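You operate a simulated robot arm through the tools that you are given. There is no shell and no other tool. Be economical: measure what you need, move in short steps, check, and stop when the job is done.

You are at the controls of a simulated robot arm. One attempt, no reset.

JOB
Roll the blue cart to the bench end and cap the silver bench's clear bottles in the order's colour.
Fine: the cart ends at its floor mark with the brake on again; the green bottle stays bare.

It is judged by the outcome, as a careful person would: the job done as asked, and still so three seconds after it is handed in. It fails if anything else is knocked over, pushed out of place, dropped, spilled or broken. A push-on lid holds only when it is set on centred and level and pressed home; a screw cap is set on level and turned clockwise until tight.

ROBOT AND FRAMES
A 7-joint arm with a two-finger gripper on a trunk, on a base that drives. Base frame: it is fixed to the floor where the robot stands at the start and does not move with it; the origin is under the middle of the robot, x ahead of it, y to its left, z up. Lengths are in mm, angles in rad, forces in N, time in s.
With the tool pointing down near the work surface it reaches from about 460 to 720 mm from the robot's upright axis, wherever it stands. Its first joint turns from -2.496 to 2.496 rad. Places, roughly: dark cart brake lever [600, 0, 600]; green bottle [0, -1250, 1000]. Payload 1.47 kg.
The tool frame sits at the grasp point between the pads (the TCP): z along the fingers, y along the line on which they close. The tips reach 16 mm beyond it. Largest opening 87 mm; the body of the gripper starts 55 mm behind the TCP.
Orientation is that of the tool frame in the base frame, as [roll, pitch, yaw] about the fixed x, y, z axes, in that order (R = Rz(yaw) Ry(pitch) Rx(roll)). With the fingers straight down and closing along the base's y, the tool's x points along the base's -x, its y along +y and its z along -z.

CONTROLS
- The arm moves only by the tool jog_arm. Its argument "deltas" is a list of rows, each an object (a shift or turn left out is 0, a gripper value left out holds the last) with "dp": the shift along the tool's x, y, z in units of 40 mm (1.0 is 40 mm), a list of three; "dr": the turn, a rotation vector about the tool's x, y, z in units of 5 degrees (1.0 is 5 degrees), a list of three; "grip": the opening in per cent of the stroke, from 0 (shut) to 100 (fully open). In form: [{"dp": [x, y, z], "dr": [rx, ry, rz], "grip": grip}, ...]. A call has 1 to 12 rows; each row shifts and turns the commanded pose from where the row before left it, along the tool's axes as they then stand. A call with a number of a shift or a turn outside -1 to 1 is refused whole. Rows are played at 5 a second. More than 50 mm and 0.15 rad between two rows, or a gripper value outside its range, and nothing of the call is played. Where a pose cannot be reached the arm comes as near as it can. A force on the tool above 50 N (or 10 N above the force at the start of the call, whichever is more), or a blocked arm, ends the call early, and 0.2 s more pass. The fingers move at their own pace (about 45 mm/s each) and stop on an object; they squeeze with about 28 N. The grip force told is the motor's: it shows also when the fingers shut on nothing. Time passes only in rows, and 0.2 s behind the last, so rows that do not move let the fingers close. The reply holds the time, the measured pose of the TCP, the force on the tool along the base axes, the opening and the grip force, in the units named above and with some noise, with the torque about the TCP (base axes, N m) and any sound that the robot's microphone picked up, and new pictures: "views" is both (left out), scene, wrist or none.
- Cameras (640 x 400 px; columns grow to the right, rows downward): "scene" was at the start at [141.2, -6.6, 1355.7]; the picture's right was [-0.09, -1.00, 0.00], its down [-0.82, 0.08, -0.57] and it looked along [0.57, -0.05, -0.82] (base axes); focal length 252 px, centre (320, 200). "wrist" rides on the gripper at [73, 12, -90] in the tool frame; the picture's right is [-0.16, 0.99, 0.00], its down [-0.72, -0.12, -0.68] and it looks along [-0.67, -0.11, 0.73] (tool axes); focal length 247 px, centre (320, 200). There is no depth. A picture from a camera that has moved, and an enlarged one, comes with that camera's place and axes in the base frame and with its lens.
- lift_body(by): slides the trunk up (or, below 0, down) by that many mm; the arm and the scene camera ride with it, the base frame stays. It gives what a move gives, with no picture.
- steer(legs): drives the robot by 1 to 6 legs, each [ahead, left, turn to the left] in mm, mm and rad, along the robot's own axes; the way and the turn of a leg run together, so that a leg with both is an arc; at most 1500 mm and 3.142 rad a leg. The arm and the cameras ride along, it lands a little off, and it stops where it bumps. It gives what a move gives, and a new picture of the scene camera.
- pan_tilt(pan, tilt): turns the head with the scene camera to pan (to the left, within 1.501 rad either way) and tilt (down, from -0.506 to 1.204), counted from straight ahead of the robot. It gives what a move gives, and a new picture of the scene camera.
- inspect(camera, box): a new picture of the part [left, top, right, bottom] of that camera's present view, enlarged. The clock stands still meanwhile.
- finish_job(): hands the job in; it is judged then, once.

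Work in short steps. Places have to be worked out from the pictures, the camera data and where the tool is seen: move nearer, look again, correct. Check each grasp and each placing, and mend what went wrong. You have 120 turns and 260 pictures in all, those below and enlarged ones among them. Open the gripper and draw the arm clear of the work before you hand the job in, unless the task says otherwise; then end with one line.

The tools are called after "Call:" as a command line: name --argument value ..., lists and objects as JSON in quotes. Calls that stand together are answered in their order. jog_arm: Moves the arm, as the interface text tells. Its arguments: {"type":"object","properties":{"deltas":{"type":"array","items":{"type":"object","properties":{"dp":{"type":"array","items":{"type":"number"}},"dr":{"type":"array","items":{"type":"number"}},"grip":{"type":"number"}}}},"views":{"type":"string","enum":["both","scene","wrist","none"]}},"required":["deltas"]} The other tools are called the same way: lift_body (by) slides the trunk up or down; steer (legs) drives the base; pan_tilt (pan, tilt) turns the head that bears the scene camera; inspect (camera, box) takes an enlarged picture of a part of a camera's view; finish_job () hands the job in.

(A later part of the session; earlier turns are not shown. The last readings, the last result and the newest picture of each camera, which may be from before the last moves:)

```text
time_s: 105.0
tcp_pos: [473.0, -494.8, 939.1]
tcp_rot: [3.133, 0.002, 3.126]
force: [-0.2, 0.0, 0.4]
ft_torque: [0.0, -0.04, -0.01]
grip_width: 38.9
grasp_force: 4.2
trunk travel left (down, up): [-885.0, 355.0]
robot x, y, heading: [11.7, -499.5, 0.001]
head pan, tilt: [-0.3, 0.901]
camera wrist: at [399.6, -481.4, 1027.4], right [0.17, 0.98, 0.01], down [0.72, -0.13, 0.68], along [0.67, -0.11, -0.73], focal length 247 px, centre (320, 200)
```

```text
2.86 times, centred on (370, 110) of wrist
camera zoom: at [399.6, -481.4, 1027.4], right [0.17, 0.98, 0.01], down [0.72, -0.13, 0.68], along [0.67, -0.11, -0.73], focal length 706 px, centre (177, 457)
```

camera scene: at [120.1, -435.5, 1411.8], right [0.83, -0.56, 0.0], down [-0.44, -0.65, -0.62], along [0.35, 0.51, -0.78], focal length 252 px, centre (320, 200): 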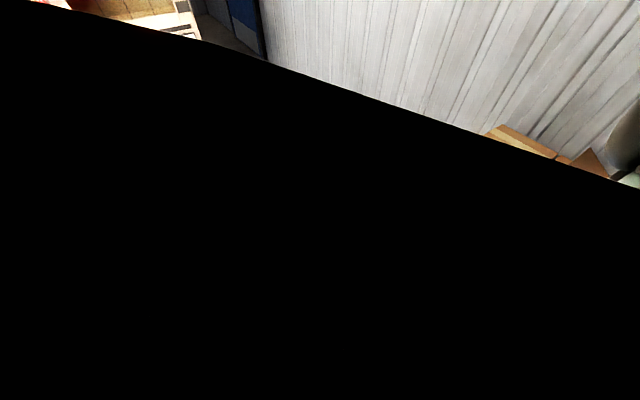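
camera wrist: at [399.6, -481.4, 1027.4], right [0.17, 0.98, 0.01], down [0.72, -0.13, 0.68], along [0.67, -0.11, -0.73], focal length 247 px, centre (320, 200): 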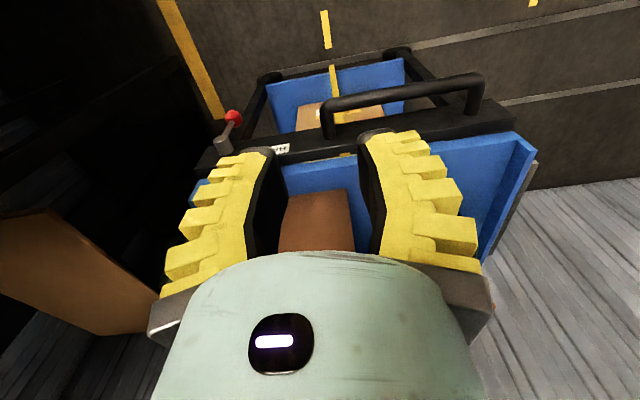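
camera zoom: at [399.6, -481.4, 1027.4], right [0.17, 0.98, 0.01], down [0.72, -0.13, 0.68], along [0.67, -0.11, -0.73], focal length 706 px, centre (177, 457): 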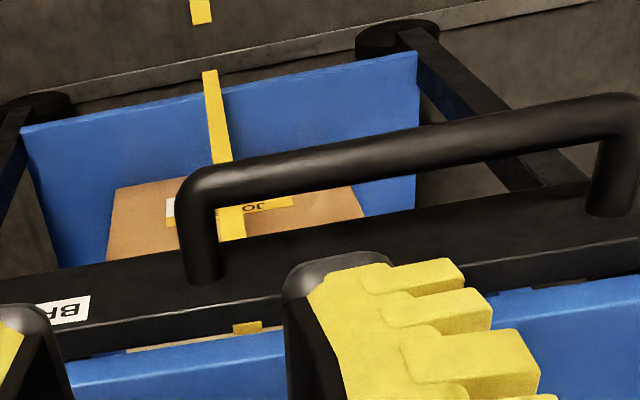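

Pointer and tick still agree (y≈-476). Cart job done. Now raise, back off and turn to face the silver bench.

Call:
lift_body --by 200

Call:
steer --legs '[[-60, 150, 0], [0, 0, -1.571], [0, 250, 0]]'

Call:
jog_arm --deltas '[{"grip": 100}]' --views "wrist"

```text
time_s: 107.1
tcp_pos: [473.0, -495.1, 1139.6]
tcp_rot: [3.133, 0.007, 3.128]
force: [0.3, -0.1, -0.5]
ft_torque: [0.01, -0.01, 0.01]
grip_width: 38.8
grasp_force: 4.5
trunk travel left (down, up): [-1085.0, 155.0]
robot x, y, heading: [9.5, -497.5, 0.001]
head pan, tilt: [-0.3, 0.901]
```

```text
time_s: 113.7
tcp_pos: [195.9, -819.8, 1139.4]
tcp_rot: [3.132, 0.005, 1.555]
force: [0.1, 0.6, 0.0]
ft_torque: [0.01, 0.02, 0.0]
grip_width: 38.9
grasp_force: 4.2
trunk travel left (down, up): [-1085.0, 155.0]
robot x, y, heading: [196.4, -359.3, -1.575]
head pan, tilt: [-0.3, 0.901]
camera scene: at [254.0, -466.6, 1737.0], right [-0.57, -0.82, 0.0], down [-0.67, 0.46, -0.59], along [0.49, -0.33, -0.81], focal length 252 px, centre (320, 200)
```

scene: 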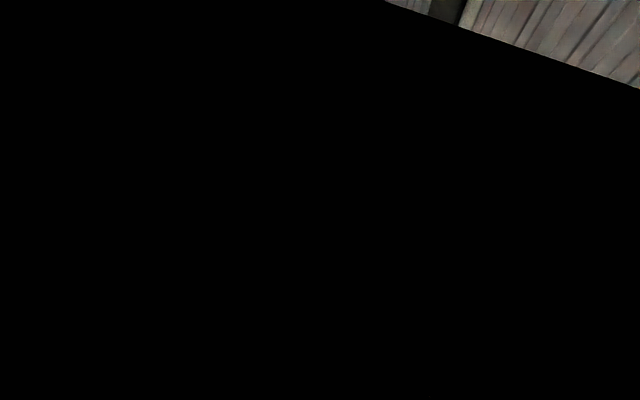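

```text
time_s: 114.1
tcp_pos: [197.6, -820.2, 1140.3]
tcp_rot: [3.133, 0.003, 1.553]
force: [0.6, -0.3, 0.1]
ft_torque: [-0.01, 0.02, -0.01]
grip_width: 86.3
grasp_force: 0.0
trunk travel left (down, up): [-1085.0, 155.0]
robot x, y, heading: [194.7, -355.0, -1.571]
head pan, tilt: [-0.3, 0.901]
camera wrist: at [209.0, -746.2, 1227.3], right [0.98, -0.17, 0.01], down [-0.13, -0.72, 0.68], along [-0.11, -0.67, -0.73], focal length 247 px, centre (320, 200)
```

wrist: 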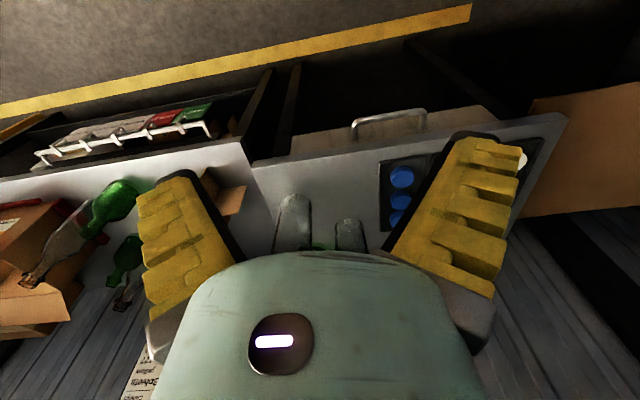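

Bench in view. Use the scene camera from the side too.

Call:
pan_tilt --pan 0.7 --tilt 0.7

Call:
pan_tilt --pan -0.7 --tilt 0.7

```text
time_s: 115.4
tcp_pos: [196.7, -819.3, 1138.4]
tcp_rot: [3.135, 0.006, 1.555]
force: [-0.1, 0.9, -0.1]
ft_torque: [-0.01, 0.0, -0.03]
grip_width: 87.2
grasp_force: 0.1
trunk travel left (down, up): [-1085.0, 155.0]
robot x, y, heading: [188.7, -358.8, -1.572]
head pan, tilt: [0.7, 0.7]
camera scene: at [260.5, -470.6, 1748.1], right [-0.56, -0.83, 0.0], down [-0.59, 0.4, -0.7], along [0.58, -0.39, -0.71], focal length 252 px, centre (320, 200)
```

scene: 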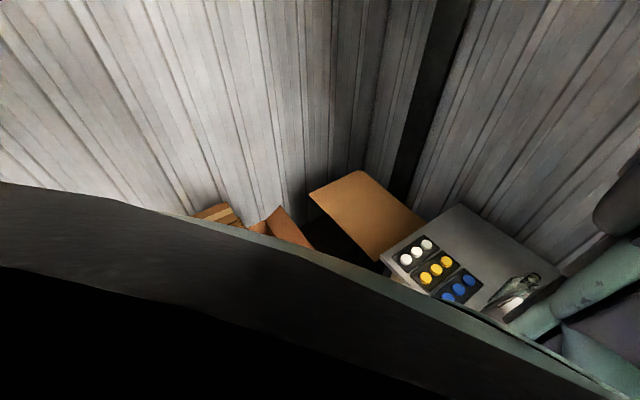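

```text
time_s: 116.9
tcp_pos: [196.6, -819.9, 1139.5]
tcp_rot: [3.132, 0.005, 1.555]
force: [0.0, -0.1, 0.9]
ft_torque: [-0.01, -0.03, -0.01]
grip_width: 87.1
grasp_force: 0.2
trunk travel left (down, up): [-1085.0, 155.0]
robot x, y, heading: [190.4, -354.0, -1.571]
head pan, tilt: [-0.7, 0.7]
camera scene: at [261.0, -471.1, 1749.4], right [-0.56, -0.83, 0.0], down [-0.58, 0.4, -0.71], along [0.59, -0.4, -0.7], focal length 252 px, centre (320, 200)
```

scene: 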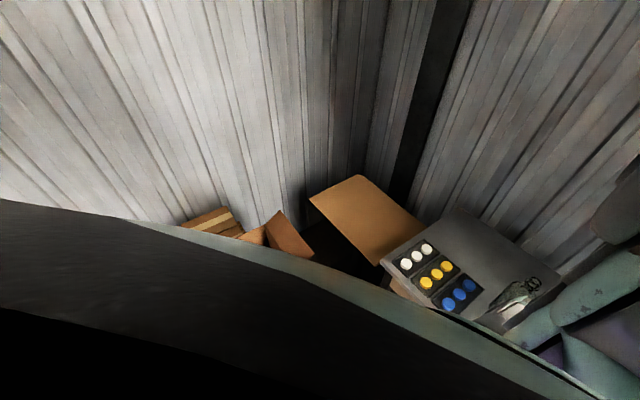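

Yellow caps roughly at x≈421, y≈-1067/-1130/-1194. Drive nearer and move the tool over the caps for a wrist view.

Call:
steer --legs '[[120, 70, 0]]'

Call:
jog_arm --deltas '[{"dp": [0, 0.9, 0]}, {"dp": [0, 0.9, 0]}, {"dp": [0, 0.9, 0]}, {"dp": [0, 0.5, 0.5]}, {"dp": [0, 0, 0.9]}]' --views "wrist"

```text
time_s: 118.3
tcp_pos: [265.5, -939.2, 1138.5]
tcp_rot: [3.132, 0.005, 1.553]
force: [0.0, -0.1, -0.4]
ft_torque: [-0.01, 0.0, -0.03]
grip_width: 87.0
grasp_force: 0.1
trunk travel left (down, up): [-1085.0, 155.0]
robot x, y, heading: [266.0, -477.9, -1.574]
head pan, tilt: [-0.7, 0.7]
camera scene: at [331.3, -590.0, 1749.7], right [-0.56, -0.83, 0.0], down [-0.58, 0.4, -0.71], along [0.59, -0.4, -0.7], focal length 252 px, centre (320, 200)
```

scene: 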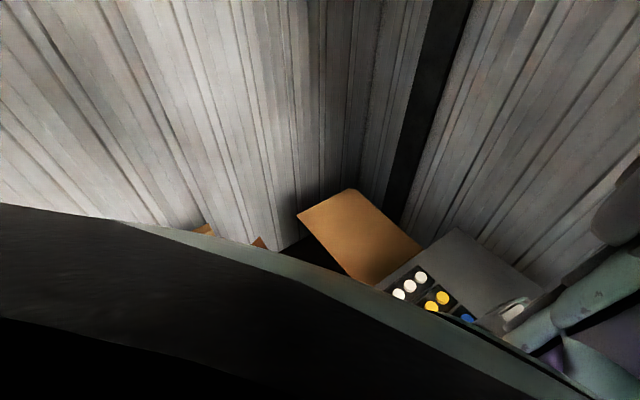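

```text
time_s: 119.5
tcp_pos: [397.0, -939.3, 1082.3]
tcp_rot: [3.133, 0.004, 1.553]
force: [-0.1, -0.6, 0.9]
ft_torque: [0.0, 0.01, 0.0]
grip_width: 87.1
grasp_force: 0.2
trunk travel left (down, up): [-1085.0, 155.0]
robot x, y, heading: [265.5, -474.1, -1.575]
head pan, tilt: [-0.7, 0.7]
camera wrist: at [409.9, -866.4, 1171.2], right [0.98, -0.18, 0.01], down [-0.13, -0.72, 0.68], along [-0.11, -0.67, -0.73], focal length 247 px, centre (320, 200)
```

wrist: 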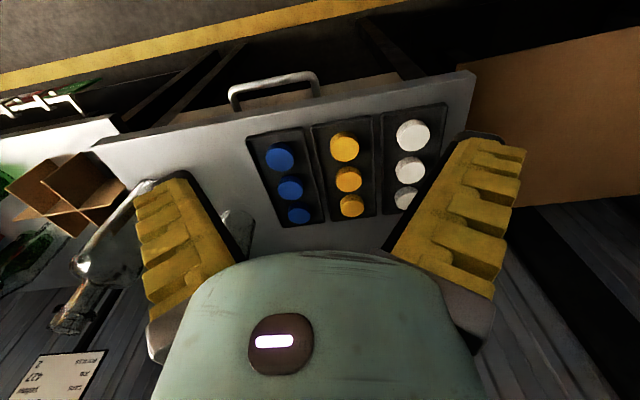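

Lower the trunk 100 mm for a second view to triangulate.

Call:
lift_body --by -100

Call:
jog_arm --deltas '[{}]' --views "wrist"

Call:
inspect --camera "wrist" --box '[240, 60, 480, 220]'

```text
time_s: 120.8
tcp_pos: [396.7, -941.3, 983.9]
tcp_rot: [3.133, 0.005, 1.551]
force: [0.0, -0.7, 0.0]
ft_torque: [-0.01, -0.01, 0.05]
grip_width: 87.3
grasp_force: 0.1
trunk travel left (down, up): [-985.0, 255.0]
robot x, y, heading: [269.9, -473.3, -1.572]
head pan, tilt: [-0.7, 0.7]
```

```text
time_s: 121.2
tcp_pos: [396.2, -940.4, 983.5]
tcp_rot: [3.133, 0.005, 1.551]
force: [-0.7, -0.6, 0.3]
ft_torque: [-0.02, 0.02, -0.02]
grip_width: 87.1
grasp_force: 0.1
trunk travel left (down, up): [-985.0, 255.0]
robot x, y, heading: [262.5, -476.3, -1.573]
head pan, tilt: [-0.7, 0.7]
camera wrist: at [409.4, -866.8, 1071.5], right [0.98, -0.18, 0.01], down [-0.13, -0.72, 0.68], along [-0.11, -0.67, -0.73], focal length 247 px, centre (320, 200)
```

wrist: 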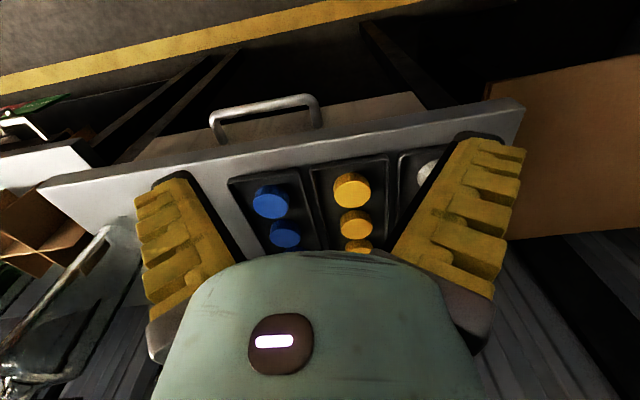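

```text
2.50 times, centred on (360, 140) of wrist
camera zoom: at [409.4, -866.8, 1071.5], right [0.98, -0.18, 0.01], down [-0.13, -0.72, 0.68], along [-0.11, -0.67, -0.73], focal length 617 px, centre (220, 350)
```

zoom: 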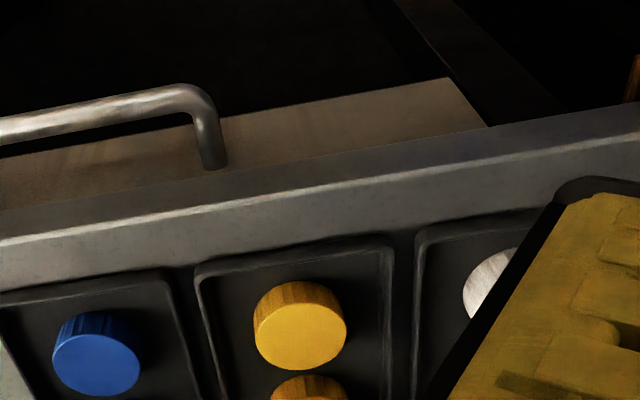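

Yellow caps: ribbed screw caps, ~42 mm wide, first at (416,-1056), top z≈863; bottles estimated at (160,-1158) and (59,-1078), tops z≈1055–1064. Move above the front yellow cap.

Call:
jog_arm --deltas '[{"dp": [-0.73, 0.14, 0]}, {"dp": [-0.73, 0.14, 0]}, {"dp": [-0.73, 0.14, 0]}, {"dp": [-0.73, 0.14, 0]}, {"dp": [0, 0, 0.8]}]' --views "wrist"

```text
time_s: 122.4
tcp_pos: [410.8, -1022.3, 991.0]
tcp_rot: [3.133, 0.004, 1.553]
force: [0.3, 0.4, -0.1]
ft_torque: [0.0, 0.01, 0.01]
grip_width: 87.1
grasp_force: 0.0
out of reach, approached as far as the arm can: row 3, 4, 5
trunk travel left (down, up): [-985.0, 255.0]
robot x, y, heading: [265.8, -475.7, -1.575]
head pan, tilt: [-0.7, 0.7]
camera wrist: at [423.6, -948.4, 1079.9], right [0.98, -0.17, 0.01], down [-0.13, -0.72, 0.68], along [-0.11, -0.67, -0.73], focal length 247 px, centre (320, 200)
```

wrist: 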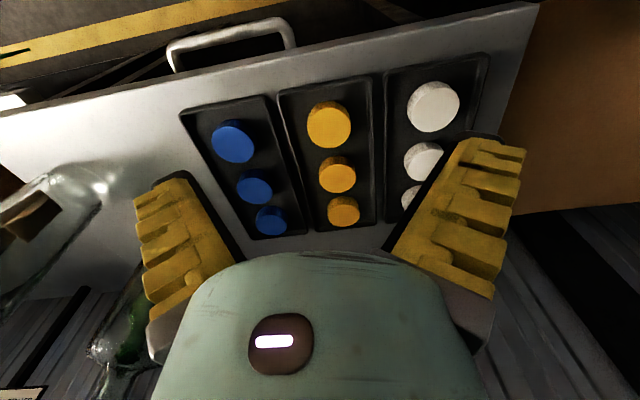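

The arm is too low relative to the trunk; raise the arm, lower the trunk instead, and position over the cap.

Call:
jog_arm --deltas '[{"dp": [0, 0, -0.9]}, {"dp": [0, 0, -0.9]}, {"dp": [0, 0, -0.9]}, {"dp": [0, 0, -0.9]}, {"dp": [-0.4, 0.07, -0.5]}, {"dp": [-0.4, 0.07, 0]}]' --views "none"

Call:
lift_body --by -190

Call:
jog_arm --deltas '[{}]' --views "wrist"

```text
time_s: 123.8
tcp_pos: [413.1, -1055.7, 1143.1]
tcp_rot: [3.136, 0.006, 1.552]
force: [-0.6, -0.6, -0.4]
ft_torque: [0.02, 0.0, -0.01]
grip_width: 87.3
grasp_force: 0.1
out of reach, approached as far as the arm can: row 4
trunk travel left (down, up): [-985.0, 255.0]
robot x, y, heading: [269.1, -474.8, -1.571]
head pan, tilt: [-0.7, 0.7]
```

```text
time_s: 125.9
tcp_pos: [413.8, -1055.2, 953.8]
tcp_rot: [3.132, 0.005, 1.553]
force: [-0.5, 0.1, -0.4]
ft_torque: [0.0, 0.0, -0.02]
grip_width: 87.1
grasp_force: 0.1
trunk travel left (down, up): [-795.0, 445.0]
robot x, y, heading: [266.8, -471.8, -1.577]
head pan, tilt: [-0.7, 0.7]
```

```text
time_s: 126.3
tcp_pos: [414.1, -1055.3, 954.7]
tcp_rot: [3.133, 0.006, 1.552]
force: [-0.1, 0.0, -0.3]
ft_torque: [-0.02, 0.01, 0.0]
grip_width: 87.1
grasp_force: 0.0
trunk travel left (down, up): [-795.0, 445.0]
robot x, y, heading: [264.4, -473.7, -1.567]
head pan, tilt: [-0.7, 0.7]
camera wrist: at [426.6, -981.0, 1042.1], right [0.98, -0.18, 0.01], down [-0.13, -0.72, 0.68], along [-0.11, -0.67, -0.73], focal length 247 px, centre (320, 200)
```

wrist: 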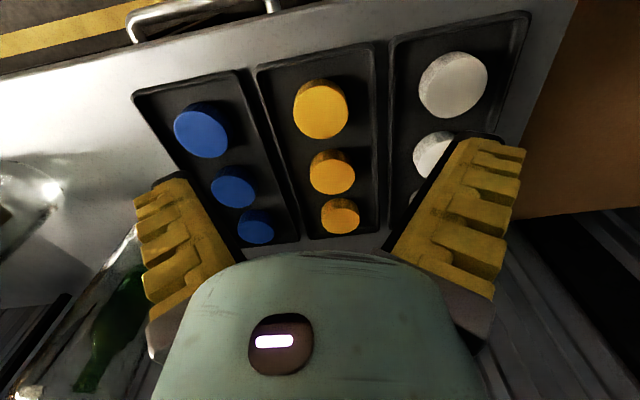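

On target over the front yellow cap. Lower the trunk 92 mm, then grip.

Call:
lift_body --by -92

Call:
jog_arm --deltas '[{}]' --views "wrist"

```text
time_s: 127.5
tcp_pos: [414.7, -1054.7, 861.4]
tcp_rot: [3.133, 0.006, 1.553]
force: [-0.4, 1.2, -0.2]
ft_torque: [-0.03, 0.03, -0.03]
grip_width: 86.9
grasp_force: 0.1
trunk travel left (down, up): [-703.0, 537.0]
robot x, y, heading: [264.5, -475.1, -1.574]
head pan, tilt: [-0.7, 0.7]
```

```text
time_s: 127.9
tcp_pos: [414.7, -1055.2, 862.0]
tcp_rot: [3.134, 0.004, 1.552]
force: [0.0, -0.2, -0.6]
ft_torque: [-0.01, 0.0, -0.01]
grip_width: 86.7
grasp_force: 0.0
trunk travel left (down, up): [-703.0, 537.0]
robot x, y, heading: [263.2, -475.4, -1.578]
head pan, tilt: [-0.7, 0.7]
camera wrist: at [426.6, -980.9, 950.1], right [0.98, -0.18, 0.01], down [-0.13, -0.72, 0.68], along [-0.11, -0.67, -0.73], focal length 247 px, centre (320, 200)
```

wrist: 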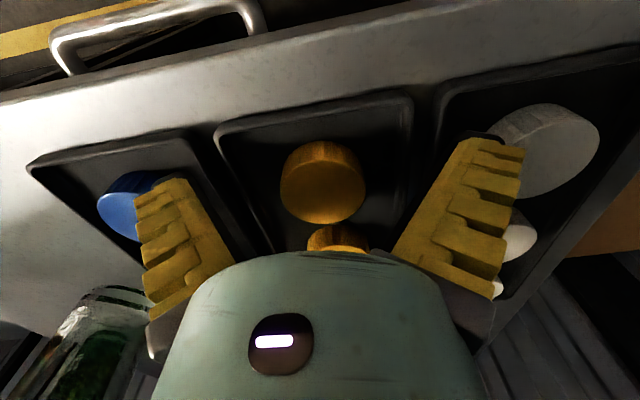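

Close on the cap.

Call:
jog_arm --deltas '[{"grip": 0}, {}, {}, {}]' --views "wrist"

Call:
lift_body --by 40

Call:
jog_arm --deltas '[{}]' --views "wrist"

```text
time_s: 128.9
tcp_pos: [412.9, -1053.8, 862.3]
tcp_rot: [3.137, 0.004, 1.553]
force: [-7.6, 17.9, 40.3]
ft_torque: [0.15, 0.93, 0.0]
grip_width: 67.4
grasp_force: 28.3
trunk travel left (down, up): [-703.0, 537.0]
robot x, y, heading: [261.4, -475.1, -1.573]
head pan, tilt: [-0.7, 0.7]
camera wrist: at [425.5, -981.2, 950.9], right [0.98, -0.18, 0.01], down [-0.13, -0.72, 0.68], along [-0.12, -0.67, -0.73], focal length 247 px, centre (320, 200)
```

wrist: 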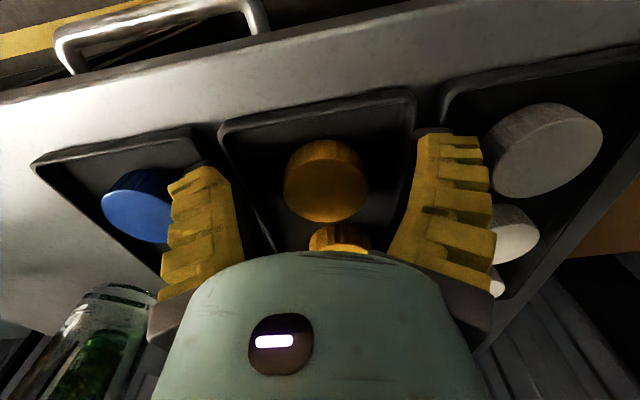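

```text
time_s: 129.8
tcp_pos: [414.6, -1053.3, 901.4]
tcp_rot: [3.132, 0.006, 1.554]
force: [-0.6, -0.5, 0.2]
ft_torque: [0.0, -0.02, 0.01]
grip_width: 30.4
grasp_force: 27.6
trunk travel left (down, up): [-743.0, 497.0]
robot x, y, heading: [264.8, -476.9, -1.575]
head pan, tilt: [-0.7, 0.7]
```

```text
time_s: 130.2
tcp_pos: [413.9, -1055.7, 901.0]
tcp_rot: [3.131, 0.004, 1.555]
force: [-0.3, -1.6, -0.2]
ft_torque: [0.01, 0.03, 0.02]
grip_width: 30.5
grasp_force: 27.5
trunk travel left (down, up): [-743.0, 497.0]
robot x, y, heading: [263.2, -471.4, -1.571]
head pan, tilt: [-0.7, 0.7]
camera wrist: at [426.7, -980.8, 990.0], right [0.98, -0.18, 0.01], down [-0.13, -0.72, 0.68], along [-0.11, -0.67, -0.73], focal length 247 px, centre (320, 200)
```

wrist: 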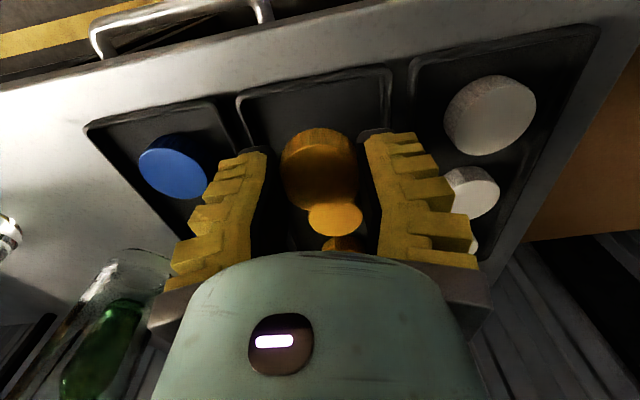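

The tips hung on the tray walls, then closed during the lift at 30.5 mm. Inspect how the cap sits.

Call:
inspect --camera "wrist" --box '[240, 100, 420, 260]'

```text
2.50 times, centred on (330, 180) of wrist
camera zoom: at [426.7, -980.8, 990.0], right [0.98, -0.18, 0.01], down [-0.13, -0.72, 0.68], along [-0.11, -0.67, -0.73], focal length 617 px, centre (295, 250)
```

zoom: 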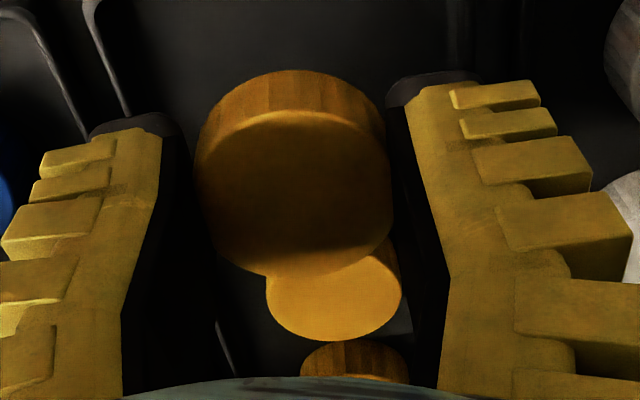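

The cap (≈30.5 mm) hangs only by its top ~6 mm at the tips. Set it back down, and regrip deeper with a narrower opening inside the tray.

Call:
lift_body --by -28

Call:
jog_arm --deltas '[{"dp": [0.02, 0.03, 0], "grip": 46}, {}]' --views "wrist"

```text
time_s: 130.9
tcp_pos: [414.2, -1056.1, 874.0]
tcp_rot: [3.132, 0.005, 1.553]
force: [-0.5, -0.4, 0.1]
ft_torque: [0.01, 0.01, 0.01]
grip_width: 30.2
grasp_force: 28.2
trunk travel left (down, up): [-715.0, 525.0]
robot x, y, heading: [267.2, -477.1, -1.572]
head pan, tilt: [-0.7, 0.7]
```

```text
time_s: 131.5
tcp_pos: [415.0, -1053.3, 872.7]
tcp_rot: [3.132, 0.005, 1.552]
force: [-0.1, 0.0, -0.2]
ft_torque: [0.02, -0.01, 0.03]
grip_width: 46.0
grasp_force: 3.8
trunk travel left (down, up): [-715.0, 525.0]
robot x, y, heading: [264.1, -469.7, -1.572]
head pan, tilt: [-0.7, 0.7]
camera wrist: at [427.7, -980.8, 961.8], right [0.98, -0.18, 0.01], down [-0.14, -0.72, 0.68], along [-0.11, -0.67, -0.73], focal length 247 px, centre (320, 200)
```

wrist: 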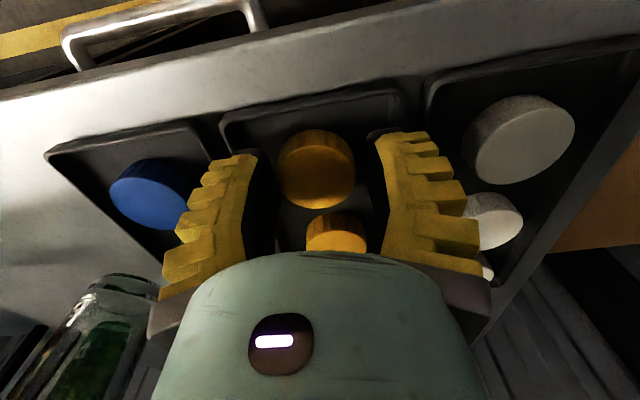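

Cap centred between fingers. Descend 13 mm and close.

Call:
lift_body --by -13

Call:
jog_arm --deltas '[{"grip": 0}, {}, {}, {}]' --views "none"

Call:
lift_body --by 60

Call:
jog_arm --deltas '[{}]' --views "wrist"

Call:
inspect --camera "wrist" --box '[240, 100, 420, 260]'

```text
time_s: 132.1
tcp_pos: [416.0, -1054.3, 861.0]
tcp_rot: [3.137, 0.003, 1.552]
force: [-2.8, 5.9, 19.0]
ft_torque: [0.32, -0.08, 0.01]
grip_width: 41.1
grasp_force: 9.1
trunk travel left (down, up): [-702.0, 538.0]
robot x, y, heading: [262.7, -474.0, -1.579]
head pan, tilt: [-0.7, 0.7]
```

```text
time_s: 133.1
tcp_pos: [416.4, -1055.5, 861.4]
tcp_rot: [3.131, 0.007, 1.554]
force: [0.2, 4.5, 18.9]
ft_torque: [0.35, 0.03, -0.04]
grip_width: 32.0
grasp_force: 28.2
trunk travel left (down, up): [-702.0, 538.0]
robot x, y, heading: [262.9, -474.2, -1.577]
head pan, tilt: [-0.7, 0.7]
```

```text
time_s: 134.1
tcp_pos: [414.8, -1054.5, 920.0]
tcp_rot: [3.132, 0.004, 1.551]
force: [0.4, -0.5, -0.1]
ft_torque: [0.02, 0.01, 0.04]
grip_width: 34.7
grasp_force: 28.0
trunk travel left (down, up): [-762.0, 478.0]
robot x, y, heading: [264.1, -471.3, -1.573]
head pan, tilt: [-0.7, 0.7]
```

```text
time_s: 134.5
tcp_pos: [414.5, -1055.6, 921.3]
tcp_rot: [3.133, 0.005, 1.552]
force: [0.1, -0.3, -0.1]
ft_torque: [0.02, -0.03, 0.0]
grip_width: 35.0
grasp_force: 27.7
trunk travel left (down, up): [-762.0, 478.0]
robot x, y, heading: [263.9, -473.1, -1.575]
head pan, tilt: [-0.7, 0.7]
camera wrist: at [427.8, -980.7, 1008.8], right [0.98, -0.18, 0.01], down [-0.13, -0.72, 0.68], along [-0.11, -0.67, -0.73], focal length 247 px, centre (320, 200)
```

wrist: 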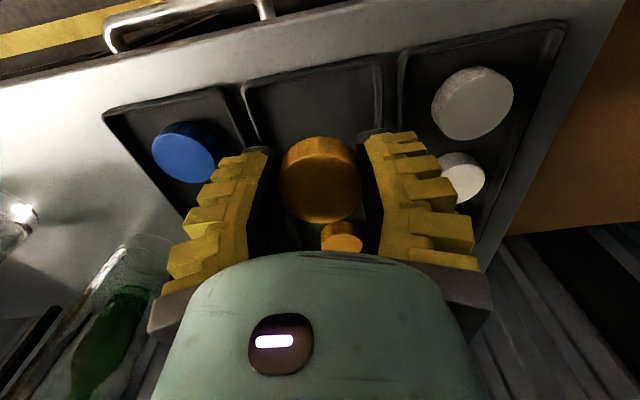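

```text
2.50 times, centred on (330, 180) of wrist
camera zoom: at [427.8, -980.7, 1008.8], right [0.98, -0.18, 0.01], down [-0.13, -0.72, 0.68], along [-0.11, -0.67, -0.73], focal length 617 px, centre (295, 250)
```

zoom: 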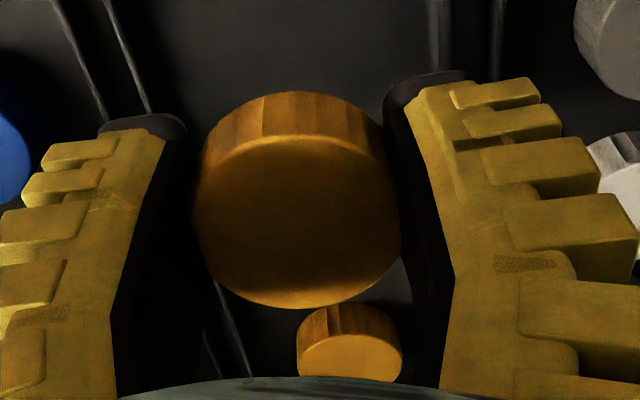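

Cap held well (level, top at TCP height). Raise 200 mm and shift the base so that the bottles are in front.

Call:
lift_body --by 200

Call:
steer --legs '[[0, -130, 0]]'

Call:
jog_arm --deltas '[{}]' --views "wrist"

```text
time_s: 136.7
tcp_pos: [414.2, -1053.5, 1119.4]
tcp_rot: [3.133, 0.005, 1.553]
force: [0.7, -0.7, -0.1]
ft_torque: [-0.01, -0.01, 0.0]
grip_width: 34.8
grasp_force: 28.1
trunk travel left (down, up): [-962.0, 278.0]
robot x, y, heading: [260.3, -475.5, -1.575]
head pan, tilt: [-0.7, 0.7]
```

```text
time_s: 138.0
tcp_pos: [283.3, -1054.2, 1119.9]
tcp_rot: [3.132, 0.006, 1.554]
force: [-0.8, 0.2, 0.5]
ft_torque: [0.04, 0.01, 0.0]
grip_width: 35.0
grasp_force: 28.1
trunk travel left (down, up): [-962.0, 278.0]
robot x, y, heading: [135.3, -471.1, -1.573]
head pan, tilt: [-0.7, 0.7]
camera scene: at [200.7, -591.1, 1632.4], right [-0.56, -0.83, 0.0], down [-0.54, 0.37, -0.76], along [0.63, -0.43, -0.65], focal length 252 px, centre (320, 200)
```

scene: 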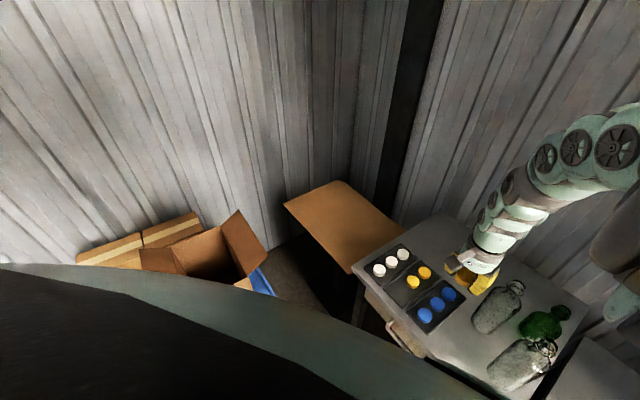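

```text
time_s: 138.4
tcp_pos: [281.7, -1054.3, 1120.9]
tcp_rot: [3.133, 0.006, 1.553]
force: [0.5, 0.2, 0.1]
ft_torque: [-0.02, 0.01, 0.04]
grip_width: 34.7
grasp_force: 27.9
trunk travel left (down, up): [-962.0, 278.0]
robot x, y, heading: [135.1, -472.5, -1.572]
head pan, tilt: [-0.7, 0.7]
camera wrist: at [294.9, -980.2, 1208.8], right [0.98, -0.18, 0.01], down [-0.13, -0.72, 0.68], along [-0.11, -0.67, -0.73], focal length 247 px, centre (320, 200)
```

wrist: 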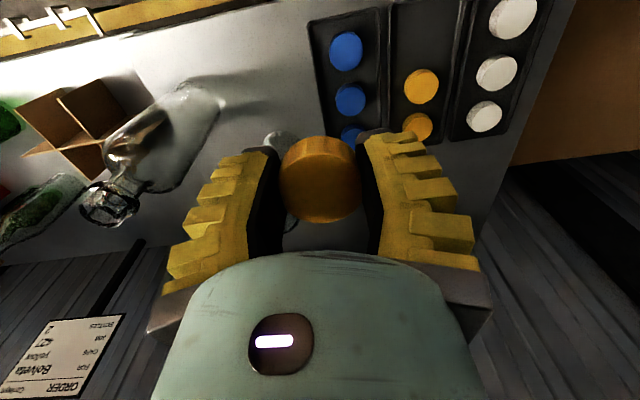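

The scene camera sees the bottles well; zoom in.

Call:
inspect --camera "scene" --box '[440, 240, 600, 400]'

Call:
inspect --camera "wrist" --box '[60, 70, 240, 240]'

```text
2.50 times, centred on (520, 320) of scene
camera zoom: at [200.7, -591.1, 1632.4], right [-0.56, -0.83, 0.0], down [-0.54, 0.37, -0.76], along [0.63, -0.43, -0.65], focal length 630 px, centre (-180, -100)
```

zoom: 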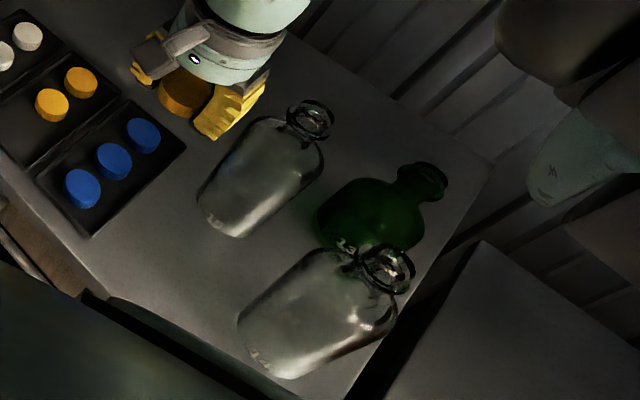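

```text
2.35 times, centred on (150, 155) of wrist
camera zoom: at [294.9, -980.2, 1208.8], right [0.98, -0.18, 0.01], down [-0.13, -0.72, 0.68], along [-0.11, -0.67, -0.73], focal length 581 px, centre (720, 306)
```

zoom: 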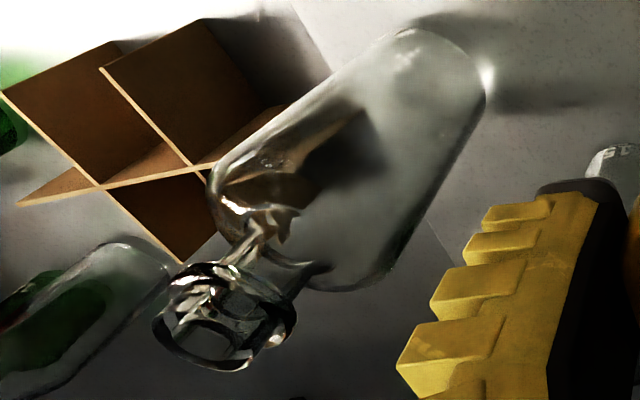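

Bottle 2 mouth ≈(103,-1087,1064); bottle 1 ≈(200,-1181). Carry the cap above bottle 2 and pre-rotate counter-clockwise for turning room.

Call:
jog_arm --deltas '[{"dp": [-0.18, -0.89, 0]}, {"dp": [-0.18, -0.89, 0]}, {"dp": [-0.18, -0.89, 0]}, {"dp": [-0.18, -0.89, 0]}, {"dp": [-0.18, -0.89, 0]}]' --views "wrist"

Call:
jog_arm --deltas '[{"dr": [0, 0, -1]}, {"dr": [0, 0, -1]}, {"dr": [0, 0, -1]}, {"dr": [0, 0, -1]}, {"dr": [0, 0, -1]}, {"dr": [0, 0, -1]}, {"dr": [0, 0, -1]}, {"dr": [0, 0, -1]}, {"dr": [0, 0, -1]}, {"dr": [0, 0, -1]}, {"dr": [0, 0, -1]}, {"dr": [0, 0, -1]}]' --views "both"

```text
time_s: 139.6
tcp_pos: [106.0, -1086.0, 1119.5]
tcp_rot: [3.132, 0.005, 1.55]
force: [0.7, 0.1, 0.0]
ft_torque: [-0.01, 0.0, -0.01]
grip_width: 34.9
grasp_force: 28.5
trunk travel left (down, up): [-962.0, 278.0]
robot x, y, heading: [133.0, -475.6, -1.579]
head pan, tilt: [-0.7, 0.7]
camera wrist: at [117.8, -1011.9, 1207.9], right [0.98, -0.18, 0.01], down [-0.14, -0.72, 0.68], along [-0.11, -0.67, -0.73], focal length 247 px, centre (320, 200)
```

wrist: 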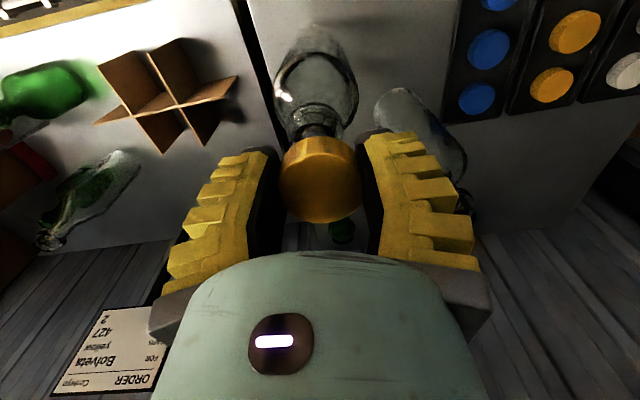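

```text
time_s: 142.2
tcp_pos: [103.0, -1085.7, 1118.4]
tcp_rot: [-3.141, 0.009, 2.602]
force: [1.2, -0.5, 0.1]
ft_torque: [0.01, 0.01, 0.02]
grip_width: 34.9
grasp_force: 28.3
trunk travel left (down, up): [-962.0, 278.0]
robot x, y, heading: [129.5, -472.0, -1.57]
head pan, tilt: [-0.7, 0.7]
camera scene: at [201.2, -591.4, 1633.6], right [-0.56, -0.83, 0.0], down [-0.53, 0.36, -0.77], along [0.64, -0.43, -0.64], focal length 252 px, centre (320, 200)
camera wrist: at [46.3, -1037.1, 1206.4], right [0.64, 0.77, 0.0], down [0.56, -0.47, 0.69], along [0.53, -0.44, -0.73], focal length 247 px, centre (320, 200)
```

scene: 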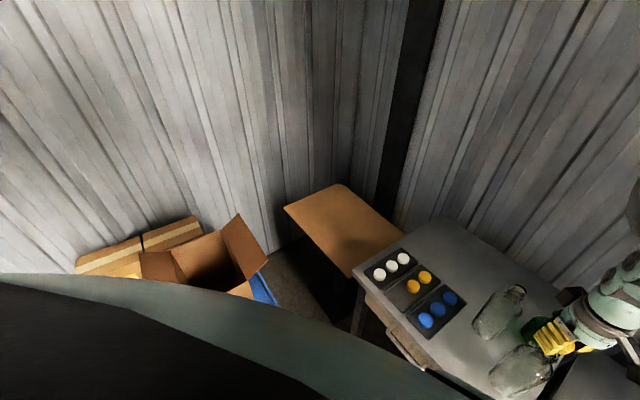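
wrist: 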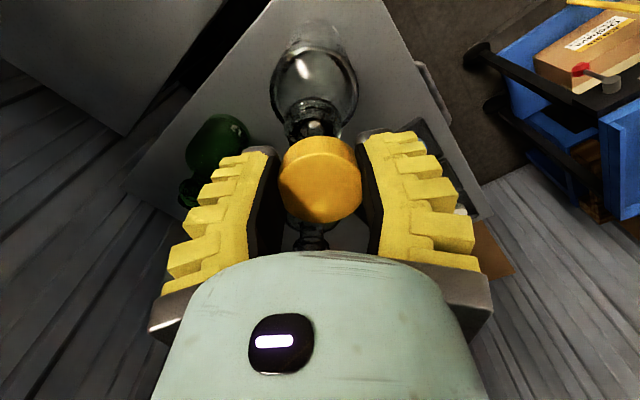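

Zoom on the neck beneath the cap to measure the offset, then a second azimuth.

Call:
inspect --camera "wrist" --box '[250, 30, 390, 250]'

Call:
jog_arm --deltas '[{"dr": [0, 0, -1]}, {"dr": [0, 0, -1]}, {"dr": [0, 0, -1]}, {"dr": [0, 0, -1]}, {"dr": [0, 0, -1]}, {"dr": [0, 0, -1]}, {"dr": [0, 0, -1]}, {"dr": [0, 0, -1]}]' --views "wrist"

Call:
inspect --camera "wrist" --box '[250, 30, 390, 250]'

```text
1.82 times, centred on (320, 140) of wrist
camera zoom: at [46.3, -1037.1, 1206.4], right [0.64, 0.77, 0.0], down [0.56, -0.47, 0.69], along [0.53, -0.44, -0.73], focal length 449 px, centre (320, 309)
```

zoom: 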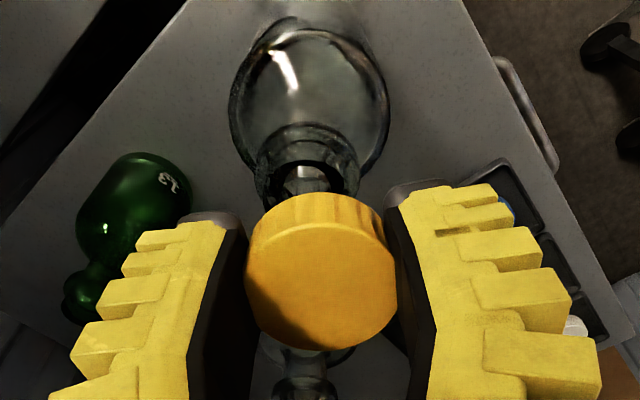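

```text
time_s: 144.0
tcp_pos: [103.9, -1085.7, 1118.3]
tcp_rot: [-3.137, 0.005, -2.984]
force: [-0.4, 0.6, 0.1]
ft_torque: [0.02, -0.04, 0.01]
grip_width: 34.8
grasp_force: 28.0
trunk travel left (down, up): [-962.0, 278.0]
robot x, y, heading: [133.3, -472.4, -1.572]
head pan, tilt: [-0.7, 0.7]
camera wrist: at [29.8, -1085.4, 1207.3], right [0.0, 1.0, 0.0], down [0.73, 0.0, 0.69], along [0.69, 0.0, -0.73], focal length 247 px, centre (320, 200)
```

wrist: 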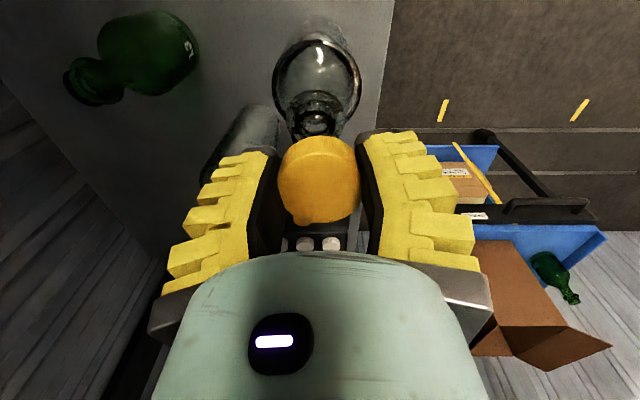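

```text
1.82 times, centred on (320, 140) of wrist
camera zoom: at [29.8, -1085.4, 1207.3], right [0.0, 1.0, 0.0], down [0.73, 0.0, 0.69], along [0.69, 0.0, -0.73], focal length 449 px, centre (320, 309)
```

zoom: 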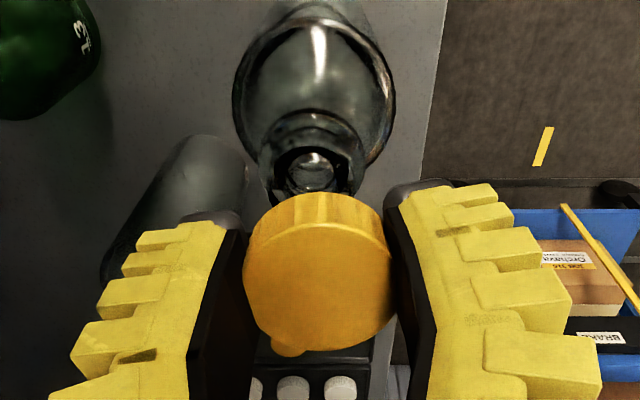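

Bottle is offset about (-4.5,-2.3) mm from the cap. Correct, rotate 30° further and check again.

Call:
jog_arm --deltas '[{"dp": [0.12, -0.04, 0]}, {"dr": [0, 0, -1]}, {"dr": [0, 0, -1]}, {"dr": [0, 0, -1]}, {"dr": [0, 0, -1]}, {"dr": [0, 0, -1]}, {"dr": [0, 0, -1]}, {}]' --views "none"

Call:
inspect --camera "wrist" --box '[250, 30, 390, 250]'

```text
time_s: 145.8
tcp_pos: [100.0, -1090.6, 1119.2]
tcp_rot: [-3.132, 0.004, -2.459]
force: [-0.8, -0.2, -0.3]
ft_torque: [0.01, 0.04, -0.06]
grip_width: 35.1
grasp_force: 27.8
trunk travel left (down, up): [-962.0, 278.0]
robot x, y, heading: [134.7, -473.0, -1.574]
head pan, tilt: [-0.7, 0.7]
```

```text
1.82 times, centred on (320, 140) of wrist
camera zoom: at [35.4, -1125.2, 1207.4], right [-0.5, 0.87, -0.01], down [0.63, 0.37, 0.68], along [0.6, 0.34, -0.73], focal length 449 px, centre (320, 309)
```

zoom: 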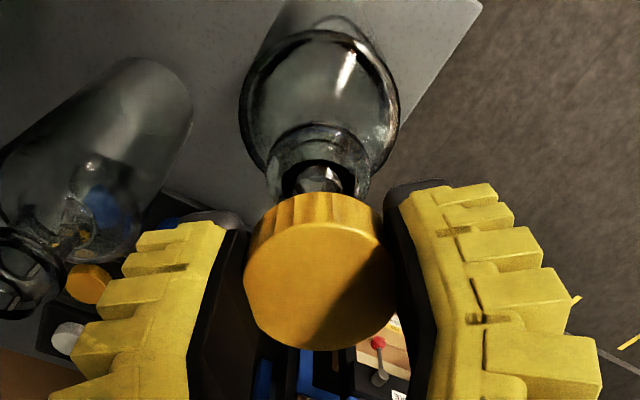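

Now well centred (≤1 mm). Lower toward the mouth in small steps watching force.

Call:
jog_arm --deltas '[{"dp": [0.015, -0.007, 0.4]}, {"dp": [0, 0, 0.2]}, {"dp": [0, 0, 0.1]}, {"dp": [0, 0, 0.1]}, {}]' --views "wrist"

Call:
inspect --camera "wrist" --box '[250, 30, 390, 250]'

```text
time_s: 147.0
tcp_pos: [100.3, -1089.6, 1088.8]
tcp_rot: [-3.134, 0.002, -2.46]
force: [-0.5, 0.1, -0.5]
ft_torque: [0.0, -0.01, 0.01]
grip_width: 34.7
grasp_force: 28.2
trunk travel left (down, up): [-962.0, 278.0]
robot x, y, heading: [132.8, -472.2, -1.574]
head pan, tilt: [-0.7, 0.7]
camera wrist: at [35.5, -1126.0, 1175.9], right [-0.5, 0.87, -0.01], down [0.63, 0.37, 0.68], along [0.6, 0.34, -0.73], focal length 247 px, centre (320, 200)
```

wrist: 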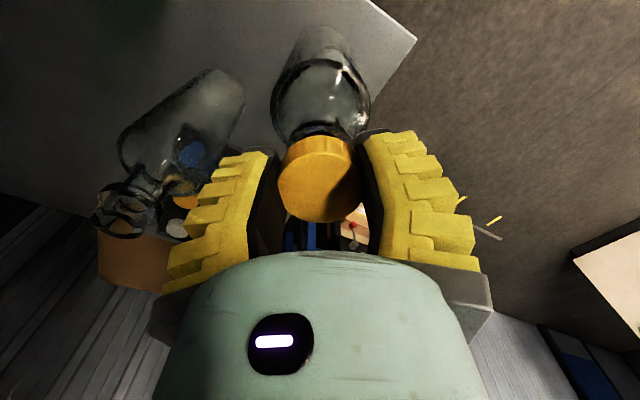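

```text
1.82 times, centred on (320, 140) of wrist
camera zoom: at [35.5, -1126.0, 1175.9], right [-0.5, 0.87, -0.01], down [0.63, 0.37, 0.68], along [0.6, 0.34, -0.73], focal length 449 px, centre (320, 309)
```

zoom: 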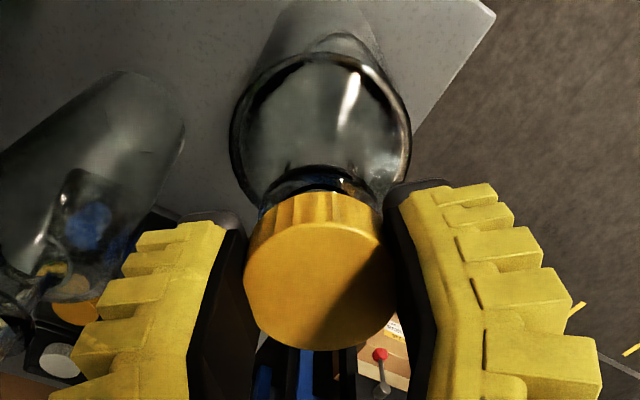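

Aligned, no contact yet. Continue down in 2–3 mm steps.

Call:
jog_arm --deltas '[{"dp": [0, 0, 0.08]}, {"dp": [0, 0, 0.08]}, {"dp": [0, 0, 0.06]}, {}]' --views "none"

Call:
jog_arm --deltas '[{"dp": [0, 0, 0.06]}, {"dp": [0, 0, 0.06]}, {}]' --views "none"

```text
time_s: 148.0
tcp_pos: [99.6, -1090.2, 1077.0]
tcp_rot: [-3.131, 0.003, -2.461]
force: [-0.2, 0.6, -0.4]
ft_torque: [0.04, 0.0, 0.01]
grip_width: 34.7
grasp_force: 27.8
trunk travel left (down, up): [-962.0, 278.0]
robot x, y, heading: [130.0, -470.5, -1.573]
head pan, tilt: [-0.7, 0.7]
```

```text
time_s: 148.8
tcp_pos: [99.8, -1091.7, 1074.7]
tcp_rot: [-3.13, 0.002, -2.461]
force: [0.4, 1.7, 15.8]
ft_torque: [-0.11, 0.03, -0.08]
grip_width: 35.9
grasp_force: 28.0
trunk travel left (down, up): [-962.0, 278.0]
robot x, y, heading: [131.8, -472.7, -1.576]
head pan, tilt: [-0.7, 0.7]
```

Contact (16 N) at z≈1075. Turn clockwise 60° holding light pressure.

Call:
jog_arm --deltas '[{"dr": [0, 0, 1]}, {"dr": [0, 0, 1]}, {"dr": [0, 0, 1]}, {"dr": [0, 0, 1]}, {"dr": [0, 0, 1]}, {"dr": [0, 0, 1]}, {"dr": [0, 0, 1]}, {"dr": [0, 0, 1]}, {"dr": [0, 0, 1]}, {"dr": [0, 0, 1]}, {"dr": [0, 0, 1]}, {"dr": [0, 0, 1]}]' --views "wrist"

```text
time_s: 151.4
tcp_pos: [99.7, -1089.0, 1073.3]
tcp_rot: [3.141, 0.008, 2.775]
force: [-2.3, -2.1, 1.8]
ft_torque: [-0.11, 0.46, 0.0]
grip_width: 34.9
grasp_force: 27.7
trunk travel left (down, up): [-962.0, 278.0]
robot x, y, heading: [131.3, -471.7, -1.576]
head pan, tilt: [-0.7, 0.7]
camera wrist: at [34.9, -1051.5, 1161.8], right [0.5, 0.86, 0.0], down [0.63, -0.37, 0.69], along [0.59, -0.34, -0.73], focal length 247 px, centre (320, 200)
```

wrist: 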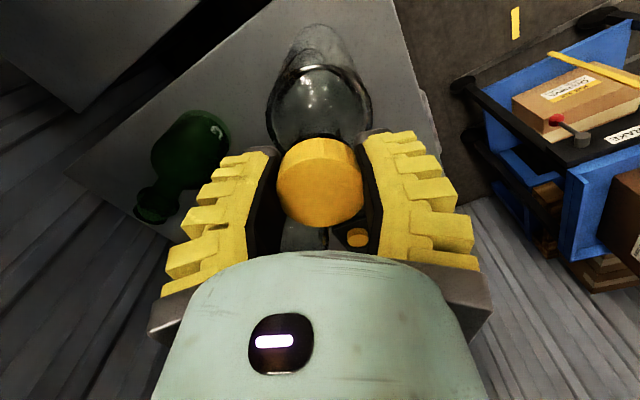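

The cap descended and the force dropped, so the thread is catching. Continue turning with slight down-feed.

Call:
jog_arm --deltas '[{"dp": [0, 0, 0.03], "dr": [0, 0, 1]}, {"dr": [0, 0, 1]}, {"dp": [0, 0, 0.01], "dr": [0, 0, 1]}, {"dr": [0, 0, 1]}, {"dp": [0, 0, 0.01], "dr": [0, 0, 1]}, {"dr": [0, 0, 1]}, {"dp": [0, 0, 0.01], "dr": [0, 0, 1]}, {"dr": [0, 0, 1]}, {"dp": [0, 0, 0.01], "dr": [0, 0, 1]}, {"dr": [0, 0, 1]}, {"dp": [0, 0, 0.01], "dr": [0, 0, 1]}, {"dr": [0, 0, 1]}]' --views "none"

```text
time_s: 154.0
tcp_pos: [100.4, -1091.8, 1072.3]
tcp_rot: [3.135, 0.011, 1.727]
force: [1.8, -2.1, 9.5]
ft_torque: [-0.34, -0.02, 0.08]
grip_width: 35.7
grasp_force: 27.8
trunk travel left (down, up): [-962.0, 278.0]
robot x, y, heading: [131.6, -475.4, -1.577]
head pan, tilt: [-0.7, 0.7]
```

Continue turning.

Call:
jog_arm --deltas '[{"dr": [0, 0, 1]}, {"dr": [0, 0, 1]}, {"dp": [0, 0, 0.01], "dr": [0, 0, 1]}, {"dr": [0, 0, 1]}, {"dp": [0, 0, 0.01], "dr": [0, 0, 1]}, {"dr": [0, 0, 1]}, {"dp": [0, 0, 0.01], "dr": [0, 0, 1]}, {"dr": [0, 0, 1]}, {"dp": [0, 0, 0.01], "dr": [0, 0, 1]}, {"dr": [0, 0, 1]}, {"dp": [0, 0, 0.01], "dr": [0, 0, 1]}, {"dr": [0, 0, 1]}]' --views "wrist"

Call:
inspect --camera "wrist" --box '[240, 60, 400, 250]'

```text
time_s: 156.6
tcp_pos: [99.8, -1090.4, 1067.6]
tcp_rot: [3.13, -0.004, 0.679]
force: [-0.3, -0.9, 15.3]
ft_torque: [-0.2, 0.01, 0.18]
grip_width: 35.3
grasp_force: 28.1
trunk travel left (down, up): [-962.0, 278.0]
robot x, y, heading: [132.1, -472.1, -1.58]
head pan, tilt: [-0.7, 0.7]
camera wrist: at [162.9, -1053.3, 1157.7], right [0.5, -0.87, 0.01], down [-0.64, -0.36, 0.68], along [-0.58, -0.34, -0.74], focal length 247 px, centre (320, 200)
```

wrist: 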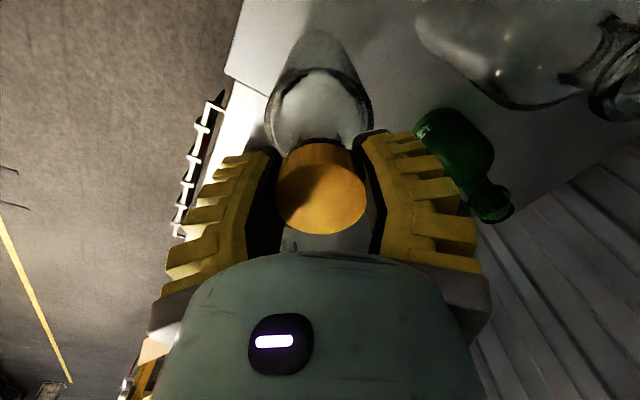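

```text
2.11 times, centred on (320, 155) of wrist
camera zoom: at [162.9, -1053.3, 1157.7], right [0.5, -0.87, 0.01], down [-0.64, -0.36, 0.68], along [-0.58, -0.34, -0.74], focal length 520 px, centre (320, 295)
```

zoom: 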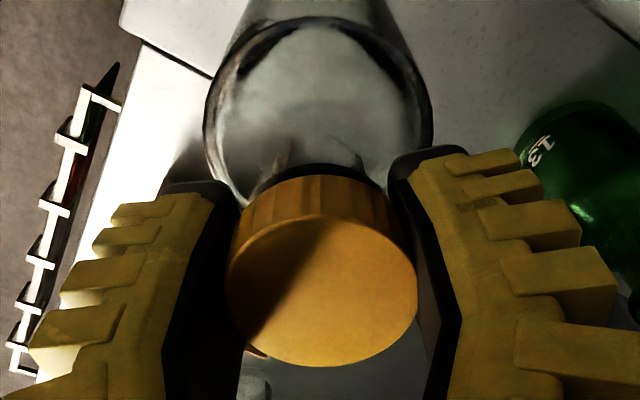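

Down to 1067.6 and torque rising a little. Keep turning.

Call:
jog_arm --deltas '[{"dr": [0, 0, 1]}, {"dr": [0, 0, 1]}, {"dp": [0, 0, 0.01], "dr": [0, 0, 1]}, {"dr": [0, 0, 1]}, {"dp": [0, 0, 0.01], "dr": [0, 0, 1]}, {"dr": [0, 0, 1]}, {"dr": [0, 0, 1]}, {"dr": [0, 0, 1]}, {"dp": [0, 0, 0.01], "dr": [0, 0, 1]}, {"dr": [0, 0, 1]}, {"dr": [0, 0, 1]}, {"dr": [0, 0, 1]}]' --views "none"

```text
time_s: 159.2
tcp_pos: [99.3, -1091.1, 1067.6]
tcp_rot: [3.14, -0.008, -0.367]
force: [-0.4, 0.1, 3.6]
ft_torque: [-0.04, 0.07, 0.03]
grip_width: 35.1
grasp_force: 28.2
trunk travel left (down, up): [-962.0, 278.0]
robot x, y, heading: [132.9, -473.6, -1.572]
head pan, tilt: [-0.7, 0.7]
```

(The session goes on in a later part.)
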